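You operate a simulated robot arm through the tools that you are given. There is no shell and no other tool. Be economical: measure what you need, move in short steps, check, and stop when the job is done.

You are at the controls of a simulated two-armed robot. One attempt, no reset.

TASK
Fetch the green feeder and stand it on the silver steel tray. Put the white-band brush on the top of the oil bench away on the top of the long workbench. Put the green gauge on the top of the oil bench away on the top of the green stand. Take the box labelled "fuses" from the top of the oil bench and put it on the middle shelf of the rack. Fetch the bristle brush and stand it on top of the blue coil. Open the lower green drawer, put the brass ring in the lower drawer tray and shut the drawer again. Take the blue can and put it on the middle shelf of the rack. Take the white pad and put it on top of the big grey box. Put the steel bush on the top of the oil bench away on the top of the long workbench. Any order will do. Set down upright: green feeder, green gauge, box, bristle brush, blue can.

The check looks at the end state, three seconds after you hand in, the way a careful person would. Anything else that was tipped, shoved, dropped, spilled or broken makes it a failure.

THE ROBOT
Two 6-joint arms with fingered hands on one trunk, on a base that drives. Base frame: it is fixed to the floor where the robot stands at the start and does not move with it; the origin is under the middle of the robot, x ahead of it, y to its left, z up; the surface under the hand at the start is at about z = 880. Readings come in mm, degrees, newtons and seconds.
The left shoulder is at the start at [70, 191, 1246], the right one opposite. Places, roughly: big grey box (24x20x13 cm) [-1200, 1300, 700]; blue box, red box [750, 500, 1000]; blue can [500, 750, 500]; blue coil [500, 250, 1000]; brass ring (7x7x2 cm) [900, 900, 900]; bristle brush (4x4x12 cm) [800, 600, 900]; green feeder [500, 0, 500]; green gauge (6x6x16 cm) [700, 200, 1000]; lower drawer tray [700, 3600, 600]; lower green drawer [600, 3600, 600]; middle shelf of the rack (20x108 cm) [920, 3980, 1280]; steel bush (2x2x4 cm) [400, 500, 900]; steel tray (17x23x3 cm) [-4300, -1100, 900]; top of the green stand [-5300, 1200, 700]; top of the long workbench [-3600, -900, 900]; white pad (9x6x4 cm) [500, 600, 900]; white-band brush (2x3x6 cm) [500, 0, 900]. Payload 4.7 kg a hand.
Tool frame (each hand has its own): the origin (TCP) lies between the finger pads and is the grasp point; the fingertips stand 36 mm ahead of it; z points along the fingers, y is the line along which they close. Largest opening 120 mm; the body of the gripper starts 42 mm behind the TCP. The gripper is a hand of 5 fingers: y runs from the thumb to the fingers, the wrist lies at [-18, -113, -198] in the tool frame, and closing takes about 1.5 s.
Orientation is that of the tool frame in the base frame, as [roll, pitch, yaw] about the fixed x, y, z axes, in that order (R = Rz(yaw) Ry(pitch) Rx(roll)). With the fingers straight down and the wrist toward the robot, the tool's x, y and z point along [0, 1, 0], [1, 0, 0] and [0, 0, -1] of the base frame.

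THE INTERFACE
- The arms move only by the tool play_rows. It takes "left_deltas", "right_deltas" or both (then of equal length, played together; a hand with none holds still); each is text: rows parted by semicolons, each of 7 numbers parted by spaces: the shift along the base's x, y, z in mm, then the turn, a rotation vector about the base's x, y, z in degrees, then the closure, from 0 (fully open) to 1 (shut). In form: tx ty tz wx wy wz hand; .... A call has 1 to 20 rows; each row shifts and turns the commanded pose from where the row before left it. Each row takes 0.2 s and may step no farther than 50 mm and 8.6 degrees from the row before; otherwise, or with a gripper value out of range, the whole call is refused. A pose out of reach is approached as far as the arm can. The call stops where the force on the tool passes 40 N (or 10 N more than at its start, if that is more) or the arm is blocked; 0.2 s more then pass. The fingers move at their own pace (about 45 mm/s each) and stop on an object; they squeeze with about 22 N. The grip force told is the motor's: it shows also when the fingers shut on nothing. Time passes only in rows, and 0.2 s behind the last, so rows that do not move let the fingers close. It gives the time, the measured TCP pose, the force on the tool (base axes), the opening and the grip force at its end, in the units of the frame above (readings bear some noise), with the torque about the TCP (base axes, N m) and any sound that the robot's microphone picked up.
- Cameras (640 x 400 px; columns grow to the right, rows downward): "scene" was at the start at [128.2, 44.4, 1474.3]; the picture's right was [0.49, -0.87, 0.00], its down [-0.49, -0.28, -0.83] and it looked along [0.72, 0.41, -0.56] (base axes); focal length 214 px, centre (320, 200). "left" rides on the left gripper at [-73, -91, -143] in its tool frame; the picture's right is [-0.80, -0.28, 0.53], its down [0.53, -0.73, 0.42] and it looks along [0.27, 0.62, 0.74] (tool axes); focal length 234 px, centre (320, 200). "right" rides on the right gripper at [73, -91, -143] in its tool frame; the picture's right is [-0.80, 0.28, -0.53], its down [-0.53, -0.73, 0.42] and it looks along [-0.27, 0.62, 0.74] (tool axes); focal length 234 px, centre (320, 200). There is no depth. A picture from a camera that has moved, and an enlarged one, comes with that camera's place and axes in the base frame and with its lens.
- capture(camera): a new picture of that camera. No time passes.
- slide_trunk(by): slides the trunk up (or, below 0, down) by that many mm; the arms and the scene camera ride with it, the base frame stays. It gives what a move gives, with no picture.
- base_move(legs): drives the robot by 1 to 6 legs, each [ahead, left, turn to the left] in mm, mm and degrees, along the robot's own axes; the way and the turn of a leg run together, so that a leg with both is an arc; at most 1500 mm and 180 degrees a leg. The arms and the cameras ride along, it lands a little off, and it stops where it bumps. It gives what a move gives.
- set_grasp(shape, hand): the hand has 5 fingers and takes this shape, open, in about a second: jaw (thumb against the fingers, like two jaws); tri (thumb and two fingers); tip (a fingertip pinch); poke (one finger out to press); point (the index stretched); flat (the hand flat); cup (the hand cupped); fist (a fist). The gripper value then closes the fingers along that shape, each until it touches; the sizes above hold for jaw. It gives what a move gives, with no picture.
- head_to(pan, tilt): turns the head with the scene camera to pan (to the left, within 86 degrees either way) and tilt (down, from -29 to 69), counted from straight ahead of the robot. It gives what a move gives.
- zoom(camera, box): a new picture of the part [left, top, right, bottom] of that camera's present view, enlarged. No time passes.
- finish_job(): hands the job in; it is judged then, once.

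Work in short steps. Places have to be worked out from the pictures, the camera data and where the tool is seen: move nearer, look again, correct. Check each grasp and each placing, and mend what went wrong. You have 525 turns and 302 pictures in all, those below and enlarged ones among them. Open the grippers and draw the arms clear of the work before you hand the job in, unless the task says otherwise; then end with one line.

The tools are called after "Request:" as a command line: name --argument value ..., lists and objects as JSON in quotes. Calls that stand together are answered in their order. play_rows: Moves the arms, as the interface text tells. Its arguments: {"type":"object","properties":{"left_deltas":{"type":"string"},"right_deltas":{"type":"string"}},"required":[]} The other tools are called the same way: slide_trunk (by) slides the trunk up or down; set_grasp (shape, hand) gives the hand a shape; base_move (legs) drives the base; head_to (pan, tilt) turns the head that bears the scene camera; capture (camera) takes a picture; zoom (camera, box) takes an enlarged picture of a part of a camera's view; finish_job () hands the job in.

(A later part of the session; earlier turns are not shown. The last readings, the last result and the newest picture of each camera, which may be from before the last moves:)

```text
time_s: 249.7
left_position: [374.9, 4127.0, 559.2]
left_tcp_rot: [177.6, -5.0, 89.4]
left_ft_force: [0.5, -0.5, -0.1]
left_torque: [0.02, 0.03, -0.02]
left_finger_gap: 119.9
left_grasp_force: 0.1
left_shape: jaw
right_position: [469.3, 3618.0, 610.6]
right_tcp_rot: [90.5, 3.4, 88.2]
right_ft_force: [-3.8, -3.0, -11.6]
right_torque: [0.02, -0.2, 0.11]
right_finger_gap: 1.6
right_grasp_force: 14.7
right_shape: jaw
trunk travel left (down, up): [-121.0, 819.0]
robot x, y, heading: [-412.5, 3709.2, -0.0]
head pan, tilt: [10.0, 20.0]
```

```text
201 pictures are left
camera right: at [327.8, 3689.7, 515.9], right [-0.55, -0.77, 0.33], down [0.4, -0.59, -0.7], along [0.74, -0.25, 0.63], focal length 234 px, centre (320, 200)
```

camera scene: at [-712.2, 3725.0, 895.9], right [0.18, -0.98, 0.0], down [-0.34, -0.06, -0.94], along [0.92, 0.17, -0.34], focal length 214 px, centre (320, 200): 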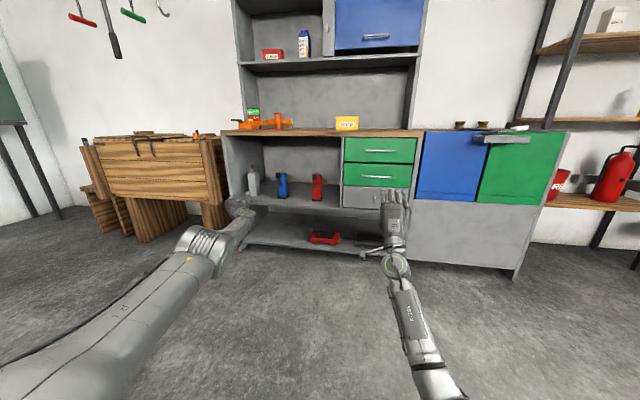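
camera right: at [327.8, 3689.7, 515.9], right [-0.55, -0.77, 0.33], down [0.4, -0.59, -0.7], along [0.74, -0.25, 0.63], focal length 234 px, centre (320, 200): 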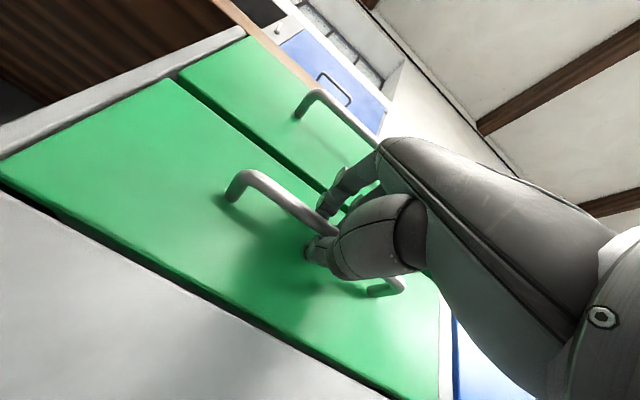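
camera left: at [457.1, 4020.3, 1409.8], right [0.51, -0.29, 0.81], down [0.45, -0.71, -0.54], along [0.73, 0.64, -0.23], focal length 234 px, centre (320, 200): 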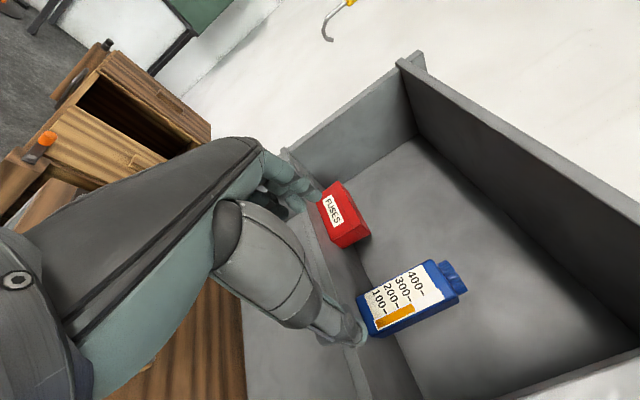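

The gap reads small but the hand presses on the bar; I try pulling back 60 mm.

Request:
base_move --legs '[[-60, 0, 0]]'

Request:
capture --camera "right"

```text
time_s: 250.7
left_position: [316.1, 4127.5, 556.4]
left_tcp_rot: [177.6, -5.0, 89.5]
left_ft_force: [-0.5, -0.4, 0.4]
left_torque: [0.0, 0.01, -0.01]
left_finger_gap: 119.7
left_grasp_force: 0.1
left_shape: jaw
right_position: [411.5, 3617.6, 608.3]
right_tcp_rot: [90.8, 3.3, 88.2]
right_ft_force: [0.4, -8.9, -29.4]
right_torque: [-0.13, 0.01, -0.03]
right_finger_gap: 0.0
right_grasp_force: 21.7
right_shape: jaw
trunk travel left (down, up): [-121.0, 819.0]
robot x, y, heading: [-468.2, 3707.0, -0.0]
head pan, tilt: [10.0, 20.0]
```

```text
200 pictures are left
camera right: at [269.4, 3689.6, 513.1], right [-0.55, -0.77, 0.33], down [0.4, -0.59, -0.71], along [0.74, -0.25, 0.63], focal length 234 px, centre (320, 200)
```

right: 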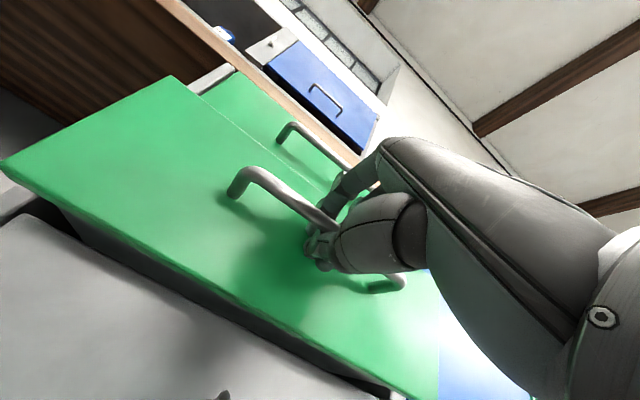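

The drawer is opening. I relieve the vertical load by lowering 6 mm and pull on.

Request:
slide_trunk --by -6

Request:
base_move --legs '[[-120, 0, 0]]'

Request:
capture --camera "scene"

```text
time_s: 251.3
left_position: [315.0, 4126.3, 552.3]
left_tcp_rot: [177.6, -5.0, 89.5]
left_ft_force: [0.3, 0.0, 0.2]
left_torque: [0.05, -0.02, -0.02]
left_finger_gap: 119.9
left_grasp_force: 0.1
left_shape: jaw
right_position: [409.3, 3616.3, 603.7]
right_tcp_rot: [90.6, 3.5, 88.1]
right_ft_force: [0.2, -5.8, -7.9]
right_torque: [-0.17, -0.1, -0.02]
right_finger_gap: 0.0
right_grasp_force: 21.6
right_shape: jaw
trunk travel left (down, up): [-115.0, 825.0]
robot x, y, heading: [-470.7, 3706.6, -0.0]
head pan, tilt: [10.0, 20.0]
```

```text
time_s: 252.5
left_position: [195.1, 4129.4, 553.2]
left_tcp_rot: [177.6, -4.9, 89.5]
left_ft_force: [-0.1, -0.6, -0.3]
left_torque: [0.0, -0.02, -0.01]
left_finger_gap: 119.9
left_grasp_force: 0.0
left_shape: jaw
right_position: [289.9, 3617.3, 603.4]
right_tcp_rot: [90.7, 3.4, 88.2]
right_ft_force: [1.8, -10.1, -10.6]
right_torque: [-0.1, -0.06, 0.0]
right_finger_gap: 0.1
right_grasp_force: 22.2
right_shape: jaw
trunk travel left (down, up): [-115.0, 825.0]
robot x, y, heading: [-585.8, 3706.8, 0.1]
head pan, tilt: [10.0, 20.0]
```

```text
199 pictures are left
camera scene: at [-446.4, 3724.7, 889.7], right [0.18, -0.98, 0.0], down [-0.34, -0.06, -0.94], along [0.92, 0.17, -0.34], focal length 214 px, centre (320, 200)
```

scene: 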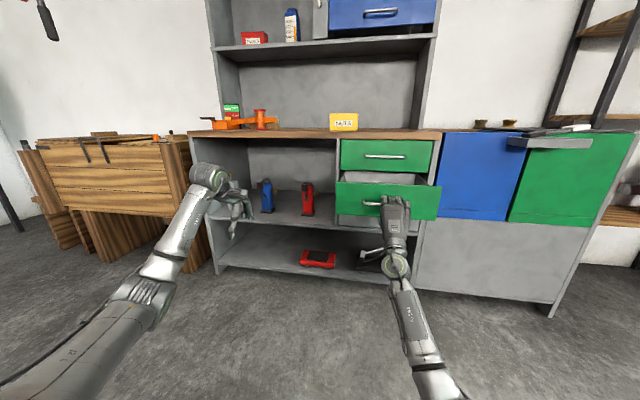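

Open about 180 mm; I pull 70 mm more.

Request:
base_move --legs '[[-70, 0, 0]]'

Request:
play_rows --right_deltas "0 0 0 0 0 0 0.7;0 0 0 0 0 0 0.4;0 0 0 0 0 0 0.3;0 0 0 0 0 0 0.3;0 0 0 0 0 0 0.3;0 0 0 0 0 0 0.3"

Request:
capture --camera "right"

```text
time_s: 253.6
left_position: [125.7, 4127.5, 553.2]
left_tcp_rot: [177.6, -4.7, 89.6]
left_ft_force: [-1.2, -0.4, 0.5]
left_torque: [-0.01, -0.04, 0.03]
left_finger_gap: 119.9
left_grasp_force: 0.1
left_shape: jaw
right_position: [223.3, 3617.4, 600.4]
right_tcp_rot: [90.9, 3.7, 88.3]
right_ft_force: [13.8, -1.0, 0.5]
right_torque: [-0.3, 0.18, 0.13]
right_finger_gap: 0.0
right_grasp_force: 21.4
right_shape: jaw
trunk travel left (down, up): [-115.0, 825.0]
robot x, y, heading: [-662.4, 3706.2, 0.5]
head pan, tilt: [10.0, 20.0]
stopped in leg 1: the force on the tool passed its limit at 44 N (the readings are from after the stop); the commanded pose is now the measured one
```

```text
time_s: 255.0
left_position: [125.6, 4127.1, 553.6]
left_tcp_rot: [177.5, -4.9, 89.6]
left_ft_force: [-0.2, 0.5, 0.1]
left_torque: [-0.02, 0.01, -0.02]
left_finger_gap: 119.8
left_grasp_force: 0.1
left_shape: jaw
right_position: [221.4, 3617.2, 601.0]
right_tcp_rot: [90.9, 3.6, 88.4]
right_ft_force: [0.1, -0.4, -0.2]
right_torque: [0.0, -0.02, -0.01]
right_finger_gap: 83.3
right_grasp_force: 0.0
right_shape: jaw
trunk travel left (down, up): [-115.0, 825.0]
robot x, y, heading: [-657.2, 3707.7, 0.2]
head pan, tilt: [10.0, 20.0]
```

```text
198 pictures are left
camera right: at [79.9, 3688.9, 507.8], right [-0.54, -0.77, 0.34], down [0.4, -0.59, -0.7], along [0.74, -0.25, 0.63], focal length 234 px, centre (320, 200)
```

right: 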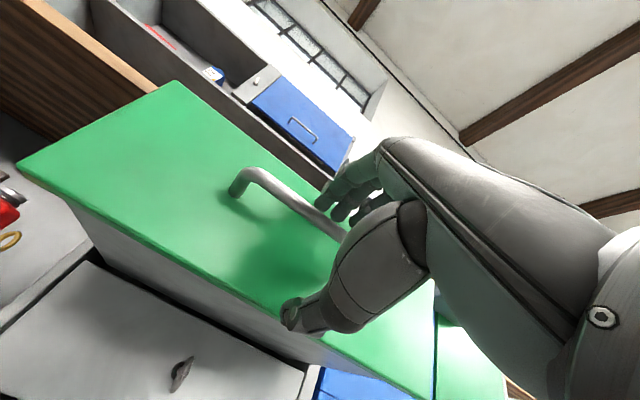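

Drawer at its stop (~246 mm). I back out, raise the trunk to nominal, and look into the drawer.

Request:
base_move --legs '[[-110, 0, 0]]'

Request:
slide_trunk --by 400

Request:
slide_trunk --by 260

Request:
head_to --pan 5 --tilt 35

Request:
capture --camera "scene"

```text
time_s: 256.2
left_position: [15.8, 4125.6, 553.6]
left_tcp_rot: [177.4, -4.9, 89.5]
left_ft_force: [-0.1, 0.6, -0.8]
left_torque: [0.0, -0.01, 0.0]
left_finger_gap: 119.7
left_grasp_force: 0.0
left_shape: jaw
right_position: [110.9, 3616.7, 601.5]
right_tcp_rot: [90.8, 3.6, 88.2]
right_ft_force: [-0.9, 0.5, 0.2]
right_torque: [-0.01, 0.0, 0.0]
right_finger_gap: 83.7
right_grasp_force: 0.0
right_shape: jaw
trunk travel left (down, up): [-115.0, 825.0]
robot x, y, heading: [-766.5, 3707.3, 0.1]
head pan, tilt: [10.0, 20.0]
```

```text
time_s: 260.1
left_position: [14.9, 4126.7, 951.6]
left_tcp_rot: [177.4, -4.8, 89.5]
left_ft_force: [0.7, 0.2, -0.3]
left_torque: [0.0, 0.01, -0.02]
left_finger_gap: 120.0
left_grasp_force: 0.2
left_shape: jaw
right_position: [112.4, 3616.5, 1002.0]
right_tcp_rot: [90.9, 3.6, 88.2]
right_ft_force: [-0.4, 0.0, 0.8]
right_torque: [-0.01, -0.02, -0.05]
right_finger_gap: 83.6
right_grasp_force: 0.1
right_shape: jaw
trunk travel left (down, up): [-515.0, 425.0]
robot x, y, heading: [-770.6, 3708.8, 0.2]
head pan, tilt: [10.0, 20.0]
```

```text
time_s: 262.7
left_position: [15.2, 4127.0, 1212.6]
left_tcp_rot: [177.4, -4.7, 89.5]
left_ft_force: [0.0, 0.4, 0.5]
left_torque: [-0.01, -0.01, -0.04]
left_finger_gap: 120.1
left_grasp_force: 0.0
left_shape: jaw
right_position: [110.6, 3616.5, 1261.5]
right_tcp_rot: [90.9, 3.6, 88.1]
right_ft_force: [0.0, 0.2, 0.3]
right_torque: [-0.03, 0.0, -0.03]
right_finger_gap: 83.9
right_grasp_force: 0.1
right_shape: jaw
trunk travel left (down, up): [-775.0, 165.0]
robot x, y, heading: [-769.0, 3708.9, 0.0]
head pan, tilt: [10.0, 20.0]
```

```text
time_s: 263.5
left_position: [14.8, 4127.3, 1212.6]
left_tcp_rot: [177.5, -4.8, 89.6]
left_ft_force: [0.1, 0.4, 0.5]
left_torque: [0.01, 0.0, -0.01]
left_finger_gap: 120.0
left_grasp_force: 0.1
left_shape: jaw
right_position: [110.9, 3616.2, 1262.0]
right_tcp_rot: [90.9, 3.7, 88.1]
right_ft_force: [-0.3, -0.4, -1.2]
right_torque: [0.02, -0.03, -0.02]
right_finger_gap: 83.6
right_grasp_force: 0.1
right_shape: jaw
trunk travel left (down, up): [-775.0, 165.0]
robot x, y, heading: [-767.9, 3706.1, 0.1]
head pan, tilt: [5.0, 35.0]
```

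```text
197 pictures are left
camera scene: at [-630.7, 3716.2, 1526.1], right [0.09, -1.0, 0.0], down [-0.57, -0.05, -0.82], along [0.82, 0.07, -0.57], focal length 214 px, centre (320, 200)
```

scene: 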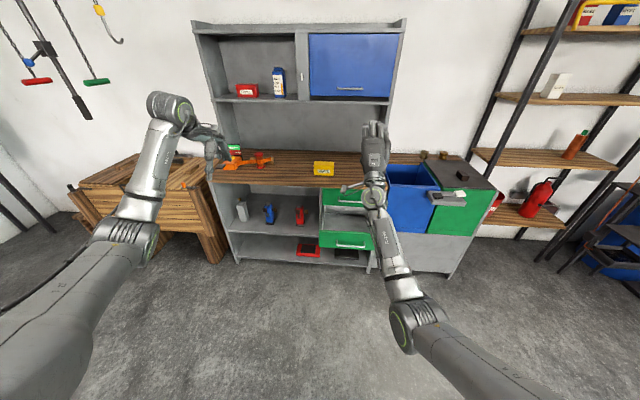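

The lower drawer is open. Now the brass ring: I drive back to the bench (x≈−500 lane).

Request:
base_move --legs '[[268, 0, 0], [0, -1500, 0], [0, -1500, 0], [0, -110, 0]]'

Request:
head_to --pan 20 --tilt 35

Request:
capture --camera "scene"

```text
time_s: 280.4
left_position: [279.6, 997.1, 1213.5]
left_tcp_rot: [177.7, -4.8, 89.9]
left_ft_force: [-0.8, 0.4, -0.7]
left_torque: [0.0, -0.01, 0.03]
left_finger_gap: 119.9
left_grasp_force: 0.0
left_shape: jaw
right_position: [379.3, 486.7, 1261.5]
right_tcp_rot: [90.8, 3.6, 88.6]
right_ft_force: [1.2, 0.6, -0.8]
right_torque: [0.0, -0.02, 0.01]
right_finger_gap: 83.7
right_grasp_force: 0.0
right_shape: jaw
trunk travel left (down, up): [-775.0, 165.0]
robot x, y, heading: [-505.5, 572.7, 0.7]
head pan, tilt: [5.0, 35.0]
```

```text
time_s: 281.2
left_position: [281.1, 995.7, 1214.1]
left_tcp_rot: [177.6, -4.9, 90.0]
left_ft_force: [-0.2, -0.1, 0.1]
left_torque: [0.02, 0.01, 0.02]
left_finger_gap: 119.6
left_grasp_force: 0.1
left_shape: jaw
right_position: [379.8, 485.3, 1262.0]
right_tcp_rot: [90.9, 3.6, 88.4]
right_ft_force: [0.3, -0.4, -0.5]
right_torque: [0.01, 0.0, 0.02]
right_finger_gap: 83.5
right_grasp_force: 0.1
right_shape: jaw
trunk travel left (down, up): [-775.0, 165.0]
robot x, y, heading: [-504.8, 571.7, 0.4]
head pan, tilt: [20.0, 35.0]
```

```text
196 pictures are left
camera scene: at [-367.9, 603.3, 1526.1], right [0.35, -0.94, 0.0], down [-0.54, -0.2, -0.82], along [0.77, 0.29, -0.57], focal length 214 px, centre (320, 200)
```

scene: 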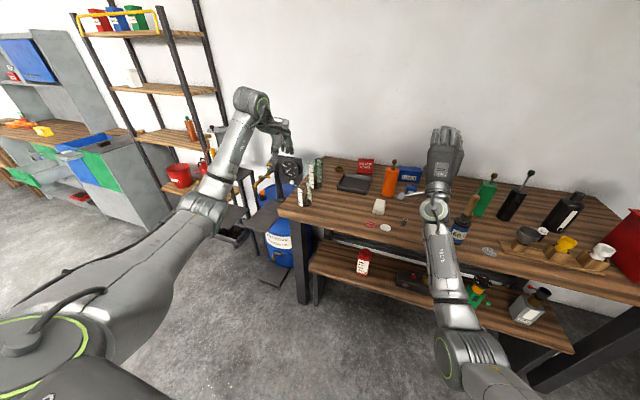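

I fix the left hand's tilt, tuck it inward, then drive so it hovers over the ring (~(865, 920)).

Request:
play_rows --left_deltas "16 -18 0 -1 0.5 0 0;16 -18 0 -1 0.5 0 0;16 -18 0 -1 0.5 0 0;16 -18 0 -1 0.5 0 0;16 -18 0 -0.8 0.4 0 0;0 0 0 0 0 0 0"

Request:
base_move --legs '[[470, 10, -0.4]]'

Request:
capture --camera "left"

```text
time_s: 282.6
left_position: [358.1, 905.6, 1212.1]
left_tcp_rot: [179.8, 0.2, 90.1]
left_ft_force: [-0.1, 0.0, -0.7]
left_torque: [0.0, -0.03, -0.02]
left_finger_gap: 119.8
left_grasp_force: 0.0
left_shape: jaw
left hand out of reach, approached as far as the arm can: row 5
right_position: [380.3, 487.6, 1261.9]
right_tcp_rot: [90.8, 3.7, 88.5]
right_ft_force: [0.2, 0.8, 0.1]
right_torque: [-0.05, 0.01, -0.01]
right_finger_gap: 83.9
right_grasp_force: 0.0
right_shape: jaw
trunk travel left (down, up): [-775.0, 165.0]
robot x, y, heading: [-502.4, 576.1, 0.3]
head pan, tilt: [20.0, 35.0]
```

```text
time_s: 285.4
left_position: [831.6, 912.7, 1214.2]
left_tcp_rot: [179.7, 0.2, 89.8]
left_ft_force: [-0.8, 0.5, 0.2]
left_torque: [-0.02, 0.01, 0.01]
left_finger_gap: 120.0
left_grasp_force: 0.1
left_shape: jaw
right_position: [850.3, 493.5, 1262.9]
right_tcp_rot: [90.8, 3.6, 88.3]
right_ft_force: [0.0, -0.7, -0.2]
right_torque: [-0.02, 0.01, 0.0]
right_finger_gap: 83.3
right_grasp_force: 0.0
right_shape: jaw
trunk travel left (down, up): [-775.0, 165.0]
robot x, y, heading: [-28.9, 585.9, 0.1]
head pan, tilt: [20.0, 35.0]
```

```text
195 pictures are left
camera left: at [739.9, 840.0, 1357.2], right [-0.28, -0.81, -0.52], down [-0.73, 0.53, -0.43], along [0.62, 0.26, -0.74], focal length 234 px, centre (320, 200)
```

left: 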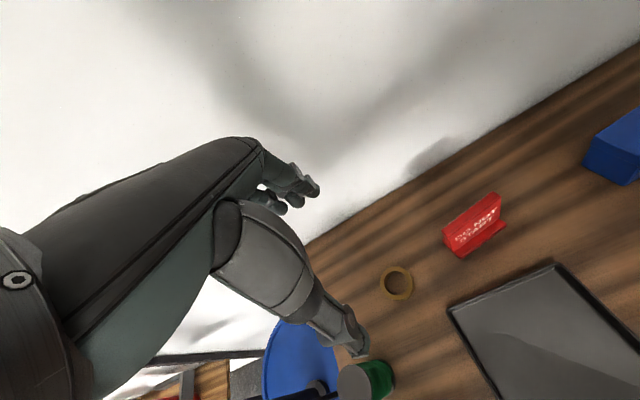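

Ring at (859, 921). I move over it and descend to z≈1000 first.

Request:
play_rows --left_deltas "14 4 -30 0 0 0 0;13 4 -30 0 0 0 0;0 0 -30 0 0 0 0;0 0 -30 0 0 0 0;0 0 -30 0 0 0 0;0 0 -30 0 0 0 0;0 0 -30 0 0 0 0;0 0 0 0 0 0 0"

Request:
capture --camera "left"

```text
time_s: 287.2
left_position: [828.2, 894.7, 1006.8]
left_tcp_rot: [179.7, 0.3, 90.5]
left_ft_force: [-0.5, -0.4, 0.7]
left_torque: [-0.01, 0.0, 0.03]
left_finger_gap: 120.1
left_grasp_force: 0.2
left_shape: jaw
left hand out of reach, approached as far as the arm can: row 1, 2, 3, 4, 5, 6, 7
right_position: [850.8, 493.3, 1261.8]
right_tcp_rot: [90.8, 3.5, 88.2]
right_ft_force: [-0.2, -0.3, -1.1]
right_torque: [0.0, -0.02, 0.01]
right_finger_gap: 83.6
right_grasp_force: 0.1
right_shape: jaw
trunk travel left (down, up): [-775.0, 165.0]
robot x, y, heading: [-30.4, 585.7, -0.0]
head pan, tilt: [20.0, 35.0]
```

```text
194 pictures are left
camera left: at [736.4, 822.0, 1150.1], right [-0.27, -0.81, -0.52], down [-0.73, 0.52, -0.43], along [0.62, 0.27, -0.74], focal length 234 px, centre (320, 200)
```

left: 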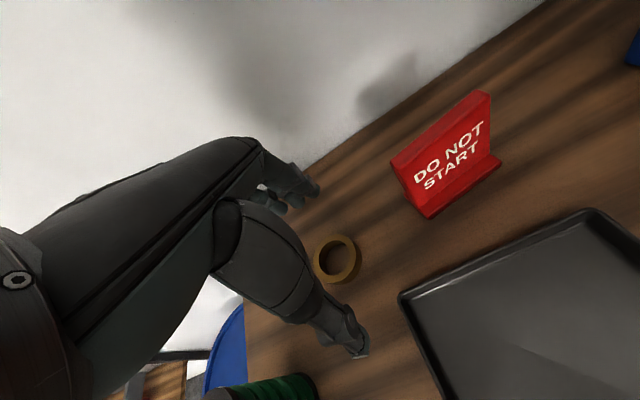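

Ring confirmed at (859, 921); I strafe 26 mm left and forward 15, and lower the trunk 40 mm for more reach.

Request:
base_move --legs '[[15, 26, 0]]'

Request:
slide_trunk --by -40

Request:
play_rows --left_deltas "8 0 0 0 0 0 0;8 0 0 0 0 0 0;0 0 0 0 0 0 0"

```text
time_s: 288.0
left_position: [841.9, 916.0, 1010.5]
left_tcp_rot: [179.5, 0.3, 90.4]
left_ft_force: [-0.6, -2.1, -0.3]
left_torque: [0.1, -0.05, 0.0]
left_finger_gap: 119.8
left_grasp_force: 0.0
left_shape: jaw
right_position: [863.7, 512.2, 1263.5]
right_tcp_rot: [90.7, 3.4, 88.4]
right_ft_force: [0.0, -0.2, -0.6]
right_torque: [-0.02, 0.0, 0.03]
right_finger_gap: 83.7
right_grasp_force: 0.1
right_shape: jaw
trunk travel left (down, up): [-775.0, 165.0]
robot x, y, heading: [-12.7, 611.5, 0.3]
head pan, tilt: [20.0, 35.0]
```

```text
time_s: 288.9
left_position: [843.5, 917.0, 968.2]
left_tcp_rot: [179.5, 0.4, 90.4]
left_ft_force: [-0.1, -0.2, -0.3]
left_torque: [-0.02, 0.0, 0.0]
left_finger_gap: 119.9
left_grasp_force: 0.0
left_shape: jaw
right_position: [865.7, 514.5, 1224.3]
right_tcp_rot: [90.8, 3.6, 88.0]
right_ft_force: [-0.1, -0.6, 0.4]
right_torque: [-0.02, -0.01, 0.0]
right_finger_gap: 83.5
right_grasp_force: 0.0
right_shape: jaw
trunk travel left (down, up): [-735.0, 205.0]
robot x, y, heading: [-15.0, 612.8, -0.1]
head pan, tilt: [20.0, 35.0]
```

```text
time_s: 289.6
left_position: [858.4, 916.2, 967.7]
left_tcp_rot: [179.5, 0.5, 91.0]
left_ft_force: [-0.1, 0.2, 0.6]
left_torque: [0.0, -0.01, -0.01]
left_finger_gap: 120.1
left_grasp_force: 0.1
left_shape: jaw
right_position: [866.1, 516.6, 1221.7]
right_tcp_rot: [90.8, 3.6, 88.0]
right_ft_force: [0.2, 0.0, 0.1]
right_torque: [0.0, -0.01, 0.01]
right_finger_gap: 83.7
right_grasp_force: 0.2
right_shape: jaw
trunk travel left (down, up): [-735.0, 205.0]
robot x, y, heading: [-15.0, 608.9, 0.0]
head pan, tilt: [20.0, 35.0]
```

Over the ring. Before lowering further I check the right arm's elbow against the brush on the coil.

Request:
head_to --pan -15 --tilt 45

Request:
capture --camera "scene"

Request:
capture --camera "left"

```text
time_s: 290.7
left_position: [857.7, 915.3, 967.5]
left_tcp_rot: [179.5, 0.6, 91.0]
left_ft_force: [0.6, 0.0, 0.1]
left_torque: [0.0, 0.02, 0.02]
left_finger_gap: 119.9
left_grasp_force: 0.0
left_shape: jaw
right_position: [865.2, 516.8, 1222.1]
right_tcp_rot: [90.8, 3.6, 88.0]
right_ft_force: [-0.3, 0.5, 0.1]
right_torque: [-0.02, -0.01, -0.01]
right_finger_gap: 83.8
right_grasp_force: 0.0
right_shape: jaw
trunk travel left (down, up): [-735.0, 205.0]
robot x, y, heading: [-14.2, 611.5, 0.3]
head pan, tilt: [-15.0, 45.0]
```

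```text
193 pictures are left
camera scene: at [115.3, 589.3, 1471.3], right [-0.26, -0.97, 0.0], down [-0.68, 0.18, -0.71], along [0.68, -0.18, -0.71], focal length 214 px, centre (320, 200)
```

scene: 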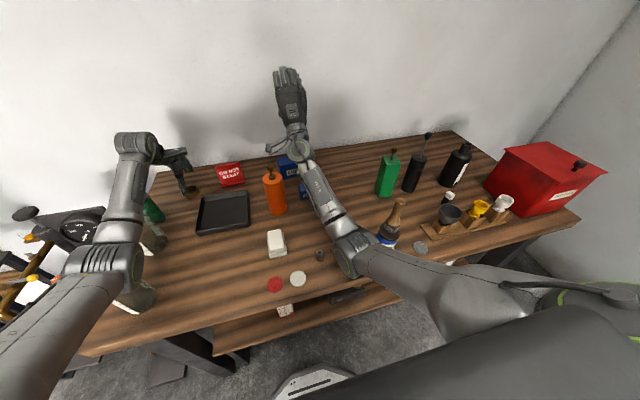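

```text
192 pictures are left
camera left: at [766.1, 842.8, 1111.1], right [-0.26, -0.81, -0.52], down [-0.74, 0.52, -0.44], along [0.62, 0.27, -0.73], focal length 234 px, centre (320, 200)
```

left: 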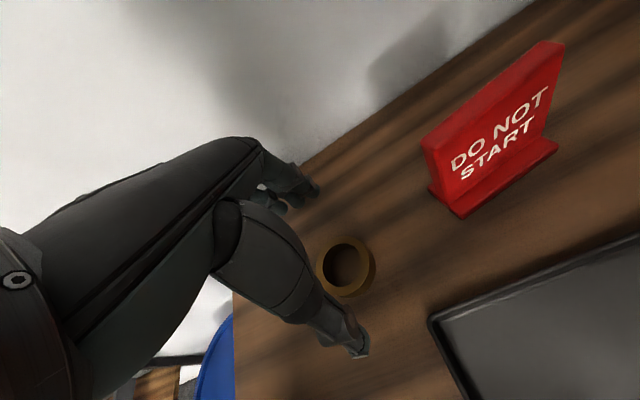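

The left elbow is close above a glass jar at the bench's left end. I zoom to judge the clearance.

Request:
zoom --camera "scene" --box '[40, 120, 240, 330]'

```text
1.90 times, centred on (140, 225) of scene
camera zoom: at [115.3, 589.3, 1471.3], right [-0.26, -0.97, 0.0], down [-0.68, 0.18, -0.71], along [0.68, -0.18, -0.71], focal length 408 px, centre (663, 152)
```

zoom: 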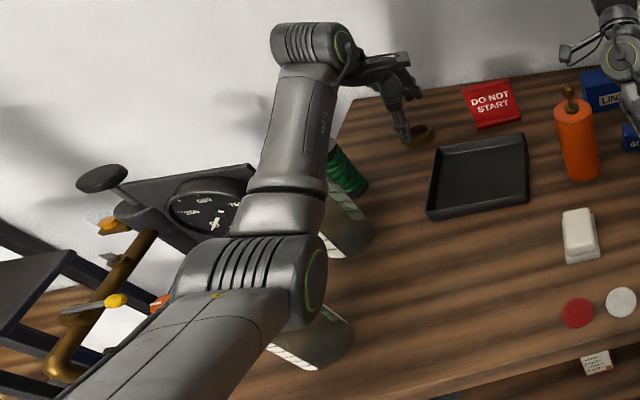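

Clearance to the jar is too small to lower the trunk. I raise the trunk 60 mm, retract the hand 50 mm, and bring the base 50 mm forward instead, so the arm reaches down more steeply.

Request:
slide_trunk --by 60

Request:
play_rows --left_deltas "-25 10 10 0 0 0 0;-25 10 10 0 0 0 0;0 0 0 0 0 0 0" --right_deltas "-20 -10 0 0 0 0 0.3;-20 -10 0 0 0 0 0.3;0 0 0 0 0 0 0.3"

Request:
base_move --legs '[[50, -15, 0]]'

Request:
capture --camera "scene"

```text
time_s: 291.7
left_position: [857.1, 916.1, 1027.3]
left_tcp_rot: [179.4, 0.6, 91.0]
left_ft_force: [0.4, 0.7, 0.1]
left_torque: [0.0, 0.0, 0.0]
left_finger_gap: 119.9
left_grasp_force: 0.2
left_shape: jaw
right_position: [866.9, 516.1, 1280.7]
right_tcp_rot: [90.9, 3.7, 88.2]
right_ft_force: [0.4, 0.3, 0.2]
right_torque: [-0.02, 0.01, 0.01]
right_finger_gap: 83.7
right_grasp_force: 0.0
right_shape: jaw
trunk travel left (down, up): [-795.0, 145.0]
robot x, y, heading: [-14.4, 610.7, -0.1]
head pan, tilt: [-15.0, 45.0]
```

```text
time_s: 292.5
left_position: [809.3, 935.0, 1045.7]
left_tcp_rot: [179.6, 0.6, 91.1]
left_ft_force: [1.4, -0.5, -0.6]
left_torque: [0.01, 0.02, 0.0]
left_finger_gap: 120.0
left_grasp_force: 0.1
left_shape: jaw
right_position: [825.7, 495.8, 1280.3]
right_tcp_rot: [90.9, 3.7, 87.9]
right_ft_force: [-0.5, 0.0, -0.5]
right_torque: [0.0, -0.01, 0.01]
right_finger_gap: 83.6
right_grasp_force: 0.0
right_shape: jaw
trunk travel left (down, up): [-795.0, 145.0]
robot x, y, heading: [-14.3, 611.2, 0.4]
head pan, tilt: [-15.0, 45.0]
```

```text
time_s: 293.4
left_position: [854.5, 923.6, 1048.8]
left_tcp_rot: [179.4, 0.6, 91.1]
left_ft_force: [-0.4, 0.2, 1.2]
left_torque: [0.02, -0.01, 0.01]
left_finger_gap: 120.1
left_grasp_force: 0.1
left_shape: jaw
right_position: [871.2, 483.8, 1283.6]
right_tcp_rot: [90.6, 3.6, 88.2]
right_ft_force: [-0.3, 1.0, -0.3]
right_torque: [0.0, 0.0, -0.02]
right_finger_gap: 83.6
right_grasp_force: 0.0
right_shape: jaw
trunk travel left (down, up): [-795.0, 145.0]
robot x, y, heading: [38.2, 592.1, 0.1]
head pan, tilt: [-15.0, 45.0]
```

```text
190 pictures are left
camera scene: at [160.9, 575.8, 1531.9], right [-0.26, -0.97, 0.0], down [-0.68, 0.18, -0.71], along [0.69, -0.18, -0.7], focal length 214 px, centre (320, 200)
```

scene: 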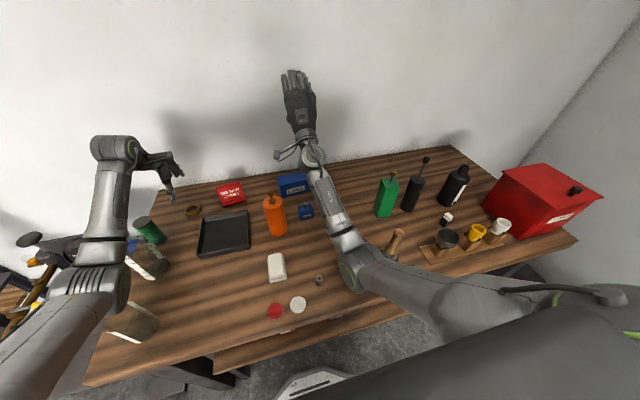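

Good clearance now. I descend with the arm toward the ring.

Request:
play_rows --left_deltas "3 -2 -25 0 0 -1 0;2 -1 -25 0 0 0 0;0 0 -20 0 0 0 0;0 0 -20 0 0 0 0;0 0 0 0 0 0 0"

Request:
capture --camera "left"

Request:
zoom --camera "scene" --box '[20, 120, 240, 350]'

```text
time_s: 294.6
left_position: [858.4, 914.9, 956.6]
left_tcp_rot: [179.5, 0.7, 90.7]
left_ft_force: [1.0, 0.0, -0.3]
left_torque: [0.01, 0.0, 0.0]
left_finger_gap: 120.1
left_grasp_force: 0.0
left_shape: jaw
left hand out of reach, approached as far as the arm can: row 4
right_position: [875.1, 482.5, 1281.0]
right_tcp_rot: [90.8, 3.7, 88.0]
right_ft_force: [1.2, -0.2, -0.1]
right_torque: [0.01, -0.01, 0.0]
right_finger_gap: 83.7
right_grasp_force: 0.0
right_shape: jaw
trunk travel left (down, up): [-795.0, 145.0]
robot x, y, heading: [36.7, 593.9, 0.0]
head pan, tilt: [-15.0, 45.0]
```

```text
189 pictures are left
camera left: at [767.4, 842.6, 1100.0], right [-0.26, -0.81, -0.52], down [-0.73, 0.52, -0.44], along [0.62, 0.26, -0.73], focal length 234 px, centre (320, 200)
```

left: 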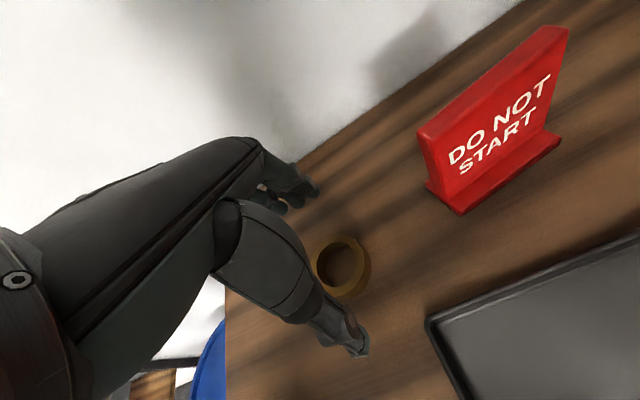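

```text
1.74 times, centred on (130, 235) of scene
camera zoom: at [165.7, 574.8, 1531.2], right [-0.26, -0.97, 0.0], down [-0.68, 0.18, -0.71], along [0.68, -0.18, -0.71], focal length 373 px, centre (650, 139)
```

zoom: 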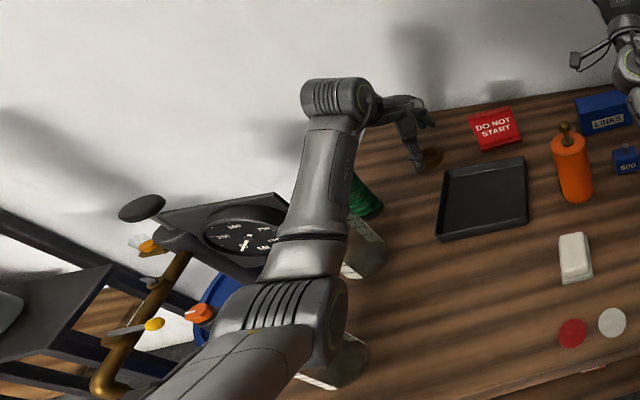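

Ring is at (858, 918), right below. Lowering the trunk 35 mm still keeps the elbow higher than it was safely before.

Request:
slide_trunk --by -34

Request:
capture --camera "left"

```text
time_s: 295.4
left_position: [857.1, 897.3, 955.1]
left_tcp_rot: [177.6, -0.2, 90.4]
left_ft_force: [0.3, 0.6, -0.8]
left_torque: [-0.01, 0.03, 0.02]
left_finger_gap: 120.2
left_grasp_force: 0.1
left_shape: jaw
right_position: [861.6, 463.8, 1258.2]
right_tcp_rot: [90.1, 2.7, 88.0]
right_ft_force: [0.1, 0.9, 0.5]
right_torque: [-0.03, 0.05, 0.03]
right_finger_gap: 83.8
right_grasp_force: 0.0
right_shape: jaw
trunk travel left (down, up): [-761.0, 179.0]
robot x, y, heading: [33.2, 593.9, -0.1]
head pan, tilt: [-15.0, 45.0]
```

```text
187 pictures are left
camera left: at [760.0, 823.1, 1094.5], right [-0.25, -0.8, -0.54], down [-0.72, 0.53, -0.45], along [0.65, 0.27, -0.71], focal length 234 px, centre (320, 200)
```

left: 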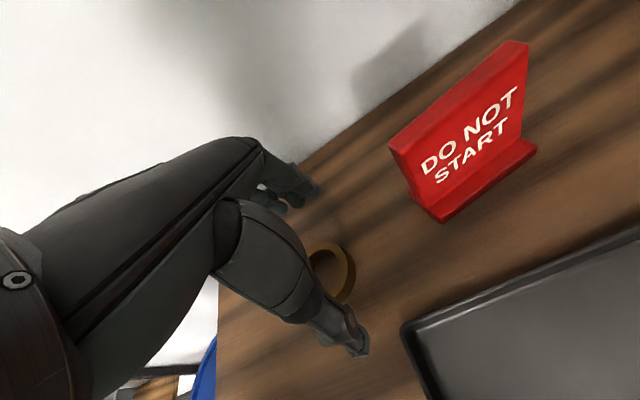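

The whole robot tilted — something on the left arm is resting on an obstacle. I raise the trunk at once.

Request:
slide_trunk --by 50

Request:
head_to --pan 35 --tilt 40

Request:
capture --camera "scene"

```text
time_s: 296.3
left_position: [857.5, 912.0, 972.6]
left_tcp_rot: [179.4, 0.7, 90.7]
left_ft_force: [0.0, -0.4, -0.3]
left_torque: [0.02, 0.0, -0.02]
left_finger_gap: 120.1
left_grasp_force: 0.1
left_shape: jaw
right_position: [874.6, 481.1, 1297.6]
right_tcp_rot: [90.8, 3.5, 88.2]
right_ft_force: [0.2, -0.1, 1.4]
right_torque: [0.0, 0.04, 0.04]
right_finger_gap: 83.7
right_grasp_force: 0.0
right_shape: jaw
trunk travel left (down, up): [-811.0, 129.0]
robot x, y, heading: [35.5, 592.8, 0.1]
head pan, tilt: [-15.0, 45.0]
```

```text
time_s: 297.5
left_position: [858.6, 915.1, 973.1]
left_tcp_rot: [179.4, 0.7, 90.7]
left_ft_force: [-1.0, 0.3, -0.6]
left_torque: [0.0, 0.0, 0.01]
left_finger_gap: 120.1
left_grasp_force: 0.0
left_shape: jaw
right_position: [874.3, 483.5, 1298.0]
right_tcp_rot: [90.8, 3.6, 88.1]
right_ft_force: [-0.7, 0.4, 0.6]
right_torque: [-0.01, 0.0, -0.01]
right_finger_gap: 83.7
right_grasp_force: 0.0
right_shape: jaw
trunk travel left (down, up): [-811.0, 129.0]
robot x, y, heading: [33.0, 595.3, 0.0]
head pan, tilt: [35.0, 40.0]
```

```text
186 pictures are left
camera scene: at [156.5, 644.8, 1554.5], right [0.57, -0.82, 0.0], down [-0.53, -0.37, -0.77], along [0.63, 0.44, -0.64], focal length 214 px, centre (320, 200)
```

scene: 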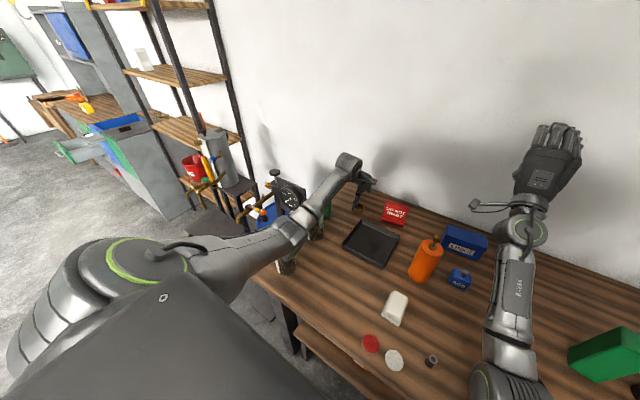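

I lift further and back out to inspect the jars.

Request:
slide_trunk --by 125

Request:
play_rows --left_deltas "0 0 30 0 0 0 0;0 0 30 0 0 0 0;0 0 30 0 0 0 0"

Request:
base_move --legs '[[-350, 0, 0]]'

Request:
capture --camera "scene"

```text
time_s: 299.0
left_position: [858.7, 915.7, 1099.1]
left_tcp_rot: [179.4, 0.7, 90.7]
left_ft_force: [0.1, -0.2, 0.7]
left_torque: [0.01, 0.0, -0.02]
left_finger_gap: 119.7
left_grasp_force: 0.1
left_shape: jaw
right_position: [876.1, 482.9, 1422.0]
right_tcp_rot: [90.8, 3.6, 88.2]
right_ft_force: [-0.1, -0.6, 0.0]
right_torque: [0.02, 0.03, -0.01]
right_finger_gap: 83.5
right_grasp_force: 0.1
right_shape: jaw
trunk travel left (down, up): [-936.0, 4.0]
robot x, y, heading: [35.2, 595.2, -0.1]
head pan, tilt: [35.0, 40.0]
```

```text
time_s: 299.8
left_position: [859.0, 915.0, 1188.4]
left_tcp_rot: [179.5, 0.8, 90.7]
left_ft_force: [-0.7, 0.8, -0.5]
left_torque: [-0.02, -0.02, 0.01]
left_finger_gap: 120.0
left_grasp_force: 0.1
left_shape: jaw
right_position: [874.4, 482.4, 1421.7]
right_tcp_rot: [90.8, 3.6, 88.2]
right_ft_force: [0.6, -0.1, -0.1]
right_torque: [-0.02, -0.04, 0.0]
right_finger_gap: 83.9
right_grasp_force: 0.0
right_shape: jaw
trunk travel left (down, up): [-936.0, 4.0]
robot x, y, heading: [38.4, 592.8, 0.0]
head pan, tilt: [35.0, 40.0]
```

```text
time_s: 302.1
left_position: [507.2, 917.6, 1186.4]
left_tcp_rot: [179.5, 0.7, 90.8]
left_ft_force: [0.3, -0.2, -0.4]
left_torque: [0.0, -0.01, -0.01]
left_finger_gap: 119.9
left_grasp_force: 0.2
left_shape: jaw
right_position: [525.5, 484.8, 1421.4]
right_tcp_rot: [90.9, 3.7, 88.4]
right_ft_force: [0.1, 0.2, 0.1]
right_torque: [-0.01, -0.04, 0.0]
right_finger_gap: 83.7
right_grasp_force: 0.1
right_shape: jaw
trunk travel left (down, up): [-936.0, 4.0]
robot x, y, heading: [-318.7, 591.1, 0.3]
head pan, tilt: [35.0, 40.0]
```

```text
185 pictures are left
camera scene: at [-194.2, 644.1, 1679.3], right [0.58, -0.82, 0.0], down [-0.53, -0.37, -0.77], along [0.62, 0.44, -0.64], focal length 214 px, centre (320, 200)
```

scene: 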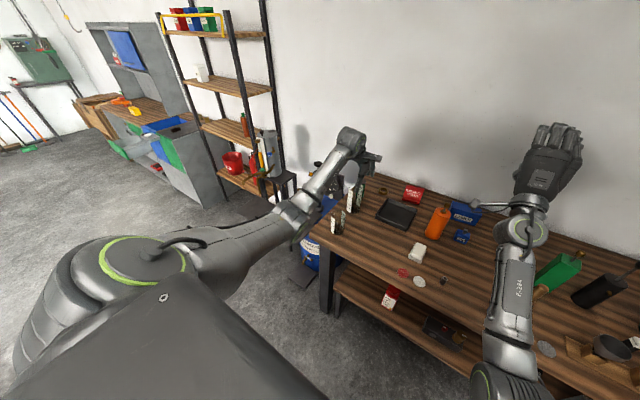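

Jars seem to be standing. I zoom to check them and the gauge.

Request:
zoom --camera "scene" --box '[290, 150, 450, 260]'

Request:
capture --camera "left"

```text
3.64 times, centred on (370, 205) of scene
camera zoom: at [-194.2, 644.1, 1679.3], right [0.58, -0.82, 0.0], down [-0.53, -0.37, -0.77], along [0.62, 0.44, -0.64], focal length 780 px, centre (138, 182)
```

zoom: 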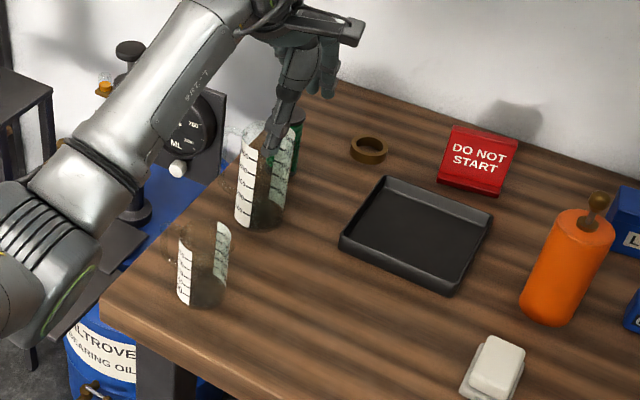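

```text
183 pictures are left
camera left: at [415.3, 844.3, 1330.1], right [-0.26, -0.81, -0.52], down [-0.74, 0.52, -0.44], along [0.62, 0.27, -0.74], focal length 234 px, centre (320, 200)
```

left: 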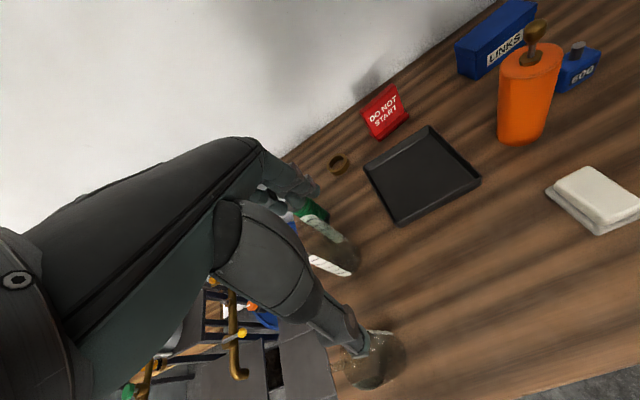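

The measuring glasses are unharmed (tops ≈1000 and 1043); my left elbow was over the near one. I'll approach with the base 50 mm further right and the hand yawed +30°, which moves wrist and elbow to the right, away from the glasses.

Request:
play_rows --left_deltas "0 10 0 0 0 6 0;0 10 0 0 0 6 0;0 10 0 0 0 6 0;0 10 0 0 0 6 0;0 10 0 0 0 6 0;0 0 0 0 0 0 0"

Request:
base_move --legs '[[325, -50, -0.2]]'

Request:
capture --camera "scene"

```text
time_s: 303.5
left_position: [464.3, 1069.4, 1224.7]
left_tcp_rot: [-179.8, 2.1, 120.1]
left_ft_force: [-0.3, 0.3, 0.0]
left_torque: [0.01, -0.03, -0.04]
left_finger_gap: 119.8
left_grasp_force: 0.0
left_shape: jaw
left hand out of reach, approached as far as the arm can: row 1, 2, 3, 4, 5
right_position: [522.1, 484.5, 1422.9]
right_tcp_rot: [90.8, 3.7, 88.3]
right_ft_force: [-0.3, 0.2, -0.7]
right_torque: [0.02, -0.02, 0.01]
right_finger_gap: 83.7
right_grasp_force: 0.1
right_shape: jaw
trunk travel left (down, up): [-936.0, 4.0]
robot x, y, heading: [-315.8, 591.4, 0.1]
head pan, tilt: [35.0, 40.0]
```

```text
time_s: 305.7
left_position: [789.5, 1018.5, 1226.1]
left_tcp_rot: [-179.8, 2.1, 119.7]
left_ft_force: [0.0, 0.2, 0.0]
left_torque: [0.03, -0.01, 0.01]
left_finger_gap: 119.8
left_grasp_force: 0.0
left_shape: jaw
right_position: [845.7, 432.0, 1424.5]
right_tcp_rot: [90.7, 3.7, 88.0]
right_ft_force: [-0.1, -0.1, -0.3]
right_torque: [0.01, 0.03, -0.04]
right_finger_gap: 83.8
right_grasp_force: 0.0
right_shape: jaw
trunk travel left (down, up): [-936.0, 4.0]
robot x, y, heading: [10.7, 549.8, 0.2]
head pan, tilt: [35.0, 40.0]
```

```text
182 pictures are left
camera scene: at [126.7, 594.5, 1679.7], right [0.57, -0.82, 0.0], down [-0.53, -0.37, -0.77], along [0.63, 0.44, -0.64], focal length 214 px, centre (320, 200)
```

scene: 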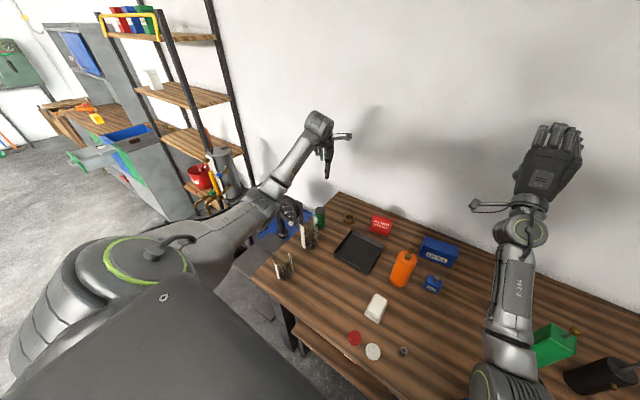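

Yaw 120 makes the hand sit further left (rel ≈ (780, 478)), so I should move the base further right. First I swing the right arm outward so its elbow stays clear of the coil.

Request:
play_rows --right_deltas "-5 -30 0 0 0 0 0.3;-5 -30 0 0 0 0 0.3;-5 -30 0 0 0 0 0.3;-5 -30 0 0 0 0 0.3;-5 -30 0 0 0 0 0.3;-5 -30 0 0 0 0 0.3;-5 -30 0 0 0 0 0.3;0 0 0 0 0 0 0.3"

Request:
base_move --legs '[[15, -130, 0]]'

Request:
head_to --pan 0 --tilt 45

Request:
capture --camera "scene"

```text
time_s: 307.5
left_position: [791.7, 1019.5, 1225.3]
left_tcp_rot: [-179.7, 2.2, 119.8]
left_ft_force: [-0.4, -0.3, -0.1]
left_torque: [-0.03, 0.0, 0.0]
left_finger_gap: 119.9
left_grasp_force: 0.1
left_shape: jaw
right_position: [814.0, 222.7, 1424.3]
right_tcp_rot: [90.8, 3.6, 88.1]
right_ft_force: [0.4, 0.4, -0.2]
right_torque: [0.05, 0.02, -0.04]
right_finger_gap: 84.0
right_grasp_force: 0.0
right_shape: jaw
trunk travel left (down, up): [-936.0, 4.0]
robot x, y, heading: [6.6, 542.1, -0.1]
head pan, tilt: [35.0, 40.0]
```

```text
time_s: 308.8
left_position: [804.0, 893.2, 1222.6]
left_tcp_rot: [-179.7, 2.2, 119.8]
left_ft_force: [-0.1, -0.1, 0.2]
left_torque: [-0.06, 0.01, 0.0]
left_finger_gap: 119.8
left_grasp_force: 0.0
left_shape: jaw
right_position: [830.8, 96.7, 1424.7]
right_tcp_rot: [90.8, 3.7, 88.2]
right_ft_force: [0.1, 0.2, 0.0]
right_torque: [0.02, -0.01, 0.02]
right_finger_gap: 83.5
right_grasp_force: 0.0
right_shape: jaw
trunk travel left (down, up): [-936.0, 4.0]
robot x, y, heading: [22.1, 412.2, 0.2]
head pan, tilt: [35.0, 40.0]
```

```text
time_s: 309.8
left_position: [806.0, 890.6, 1223.2]
left_tcp_rot: [-179.8, 2.0, 119.8]
left_ft_force: [-0.3, 0.4, -0.2]
left_torque: [0.0, 0.0, -0.02]
left_finger_gap: 119.9
left_grasp_force: 0.1
left_shape: jaw
right_position: [830.1, 94.7, 1423.8]
right_tcp_rot: [90.8, 3.7, 88.2]
right_ft_force: [0.6, -0.8, -0.5]
right_torque: [0.06, -0.03, -0.01]
right_finger_gap: 83.6
right_grasp_force: 0.1
right_shape: jaw
trunk travel left (down, up): [-936.0, 4.0]
robot x, y, heading: [22.9, 415.5, 0.0]
head pan, tilt: [0.0, 45.0]
```

```text
181 pictures are left
camera scene: at [156.1, 416.7, 1672.3], right [0.0, -1.0, 0.0], down [-0.71, 0.0, -0.71], along [0.71, 0.0, -0.71], focal length 214 px, centre (320, 200)
```

scene: 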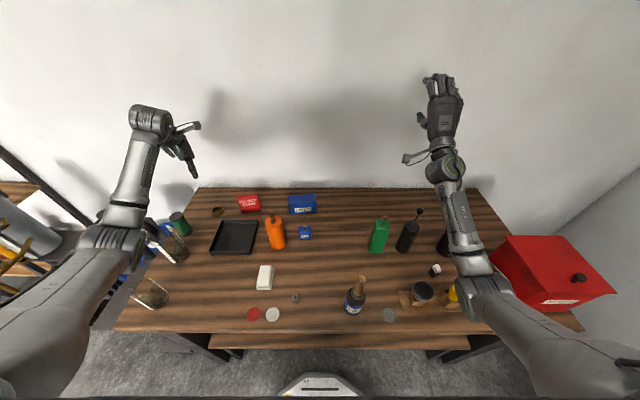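

Both elbows are clear now. I lower the trunk 180 mm and move the hand toward the ring.

Request:
slide_trunk --by -180

Request:
play_rows --left_deltas "13 7 -5 0 0 0 0;13 7 -5 0 0 0 0;13 7 -5 -1 -1 0 0;13 6 -5 -1 -1 0 0;0 0 0 0 0 0 0"

Request:
capture --camera "left"

Request:
capture --camera "scene"

```text
time_s: 311.8
left_position: [796.2, 889.3, 1052.7]
left_tcp_rot: [179.7, 2.5, 119.7]
left_ft_force: [-0.9, 0.1, 0.2]
left_torque: [-0.03, 0.0, 0.01]
left_finger_gap: 119.9
left_grasp_force: 0.0
left_shape: jaw
right_position: [817.1, 93.1, 1266.4]
right_tcp_rot: [89.2, 4.3, 88.0]
right_ft_force: [0.5, 0.5, -0.9]
right_torque: [-0.05, 0.0, 0.02]
right_finger_gap: 83.8
right_grasp_force: 0.1
right_shape: jaw
trunk travel left (down, up): [-756.0, 184.0]
robot x, y, heading: [21.6, 414.7, 0.1]
head pan, tilt: [0.0, 45.0]
```

```text
time_s: 313.0
left_position: [850.2, 914.1, 1033.4]
left_tcp_rot: [179.0, 5.0, 119.7]
left_ft_force: [0.1, 0.0, 0.2]
left_torque: [0.01, -0.01, -0.01]
left_finger_gap: 119.8
left_grasp_force: 0.1
left_shape: jaw
right_position: [820.6, 88.4, 1254.6]
right_tcp_rot: [89.9, 4.0, 87.9]
right_ft_force: [1.4, 0.4, 0.6]
right_torque: [0.01, 0.01, -0.03]
right_finger_gap: 83.5
right_grasp_force: 0.0
right_shape: jaw
trunk travel left (down, up): [-756.0, 184.0]
robot x, y, heading: [23.0, 417.4, 0.2]
head pan, tilt: [0.0, 45.0]
```

```text
180 pictures are left
camera left: at [798.3, 815.0, 1180.7], right [0.18, -0.87, -0.46], down [-0.87, 0.07, -0.48], along [0.45, 0.49, -0.75], focal length 234 px, centre (320, 200)
```

left: 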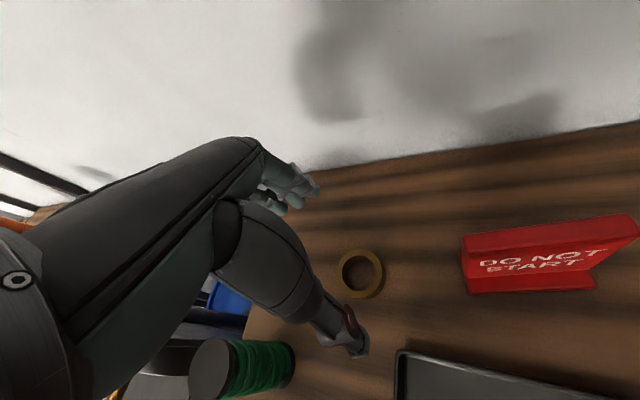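

```text
179 pictures are left
camera scene: at [143.8, 412.8, 1493.3], right [0.0, -1.0, 0.0], down [-0.7, 0.0, -0.71], along [0.71, 0.0, -0.7], focal length 214 px, centre (320, 200)
```

scene: 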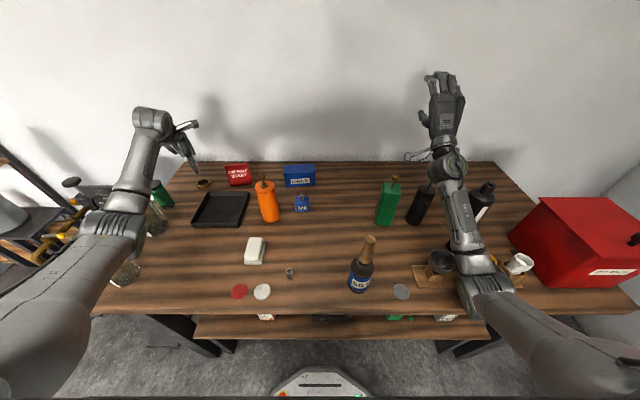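

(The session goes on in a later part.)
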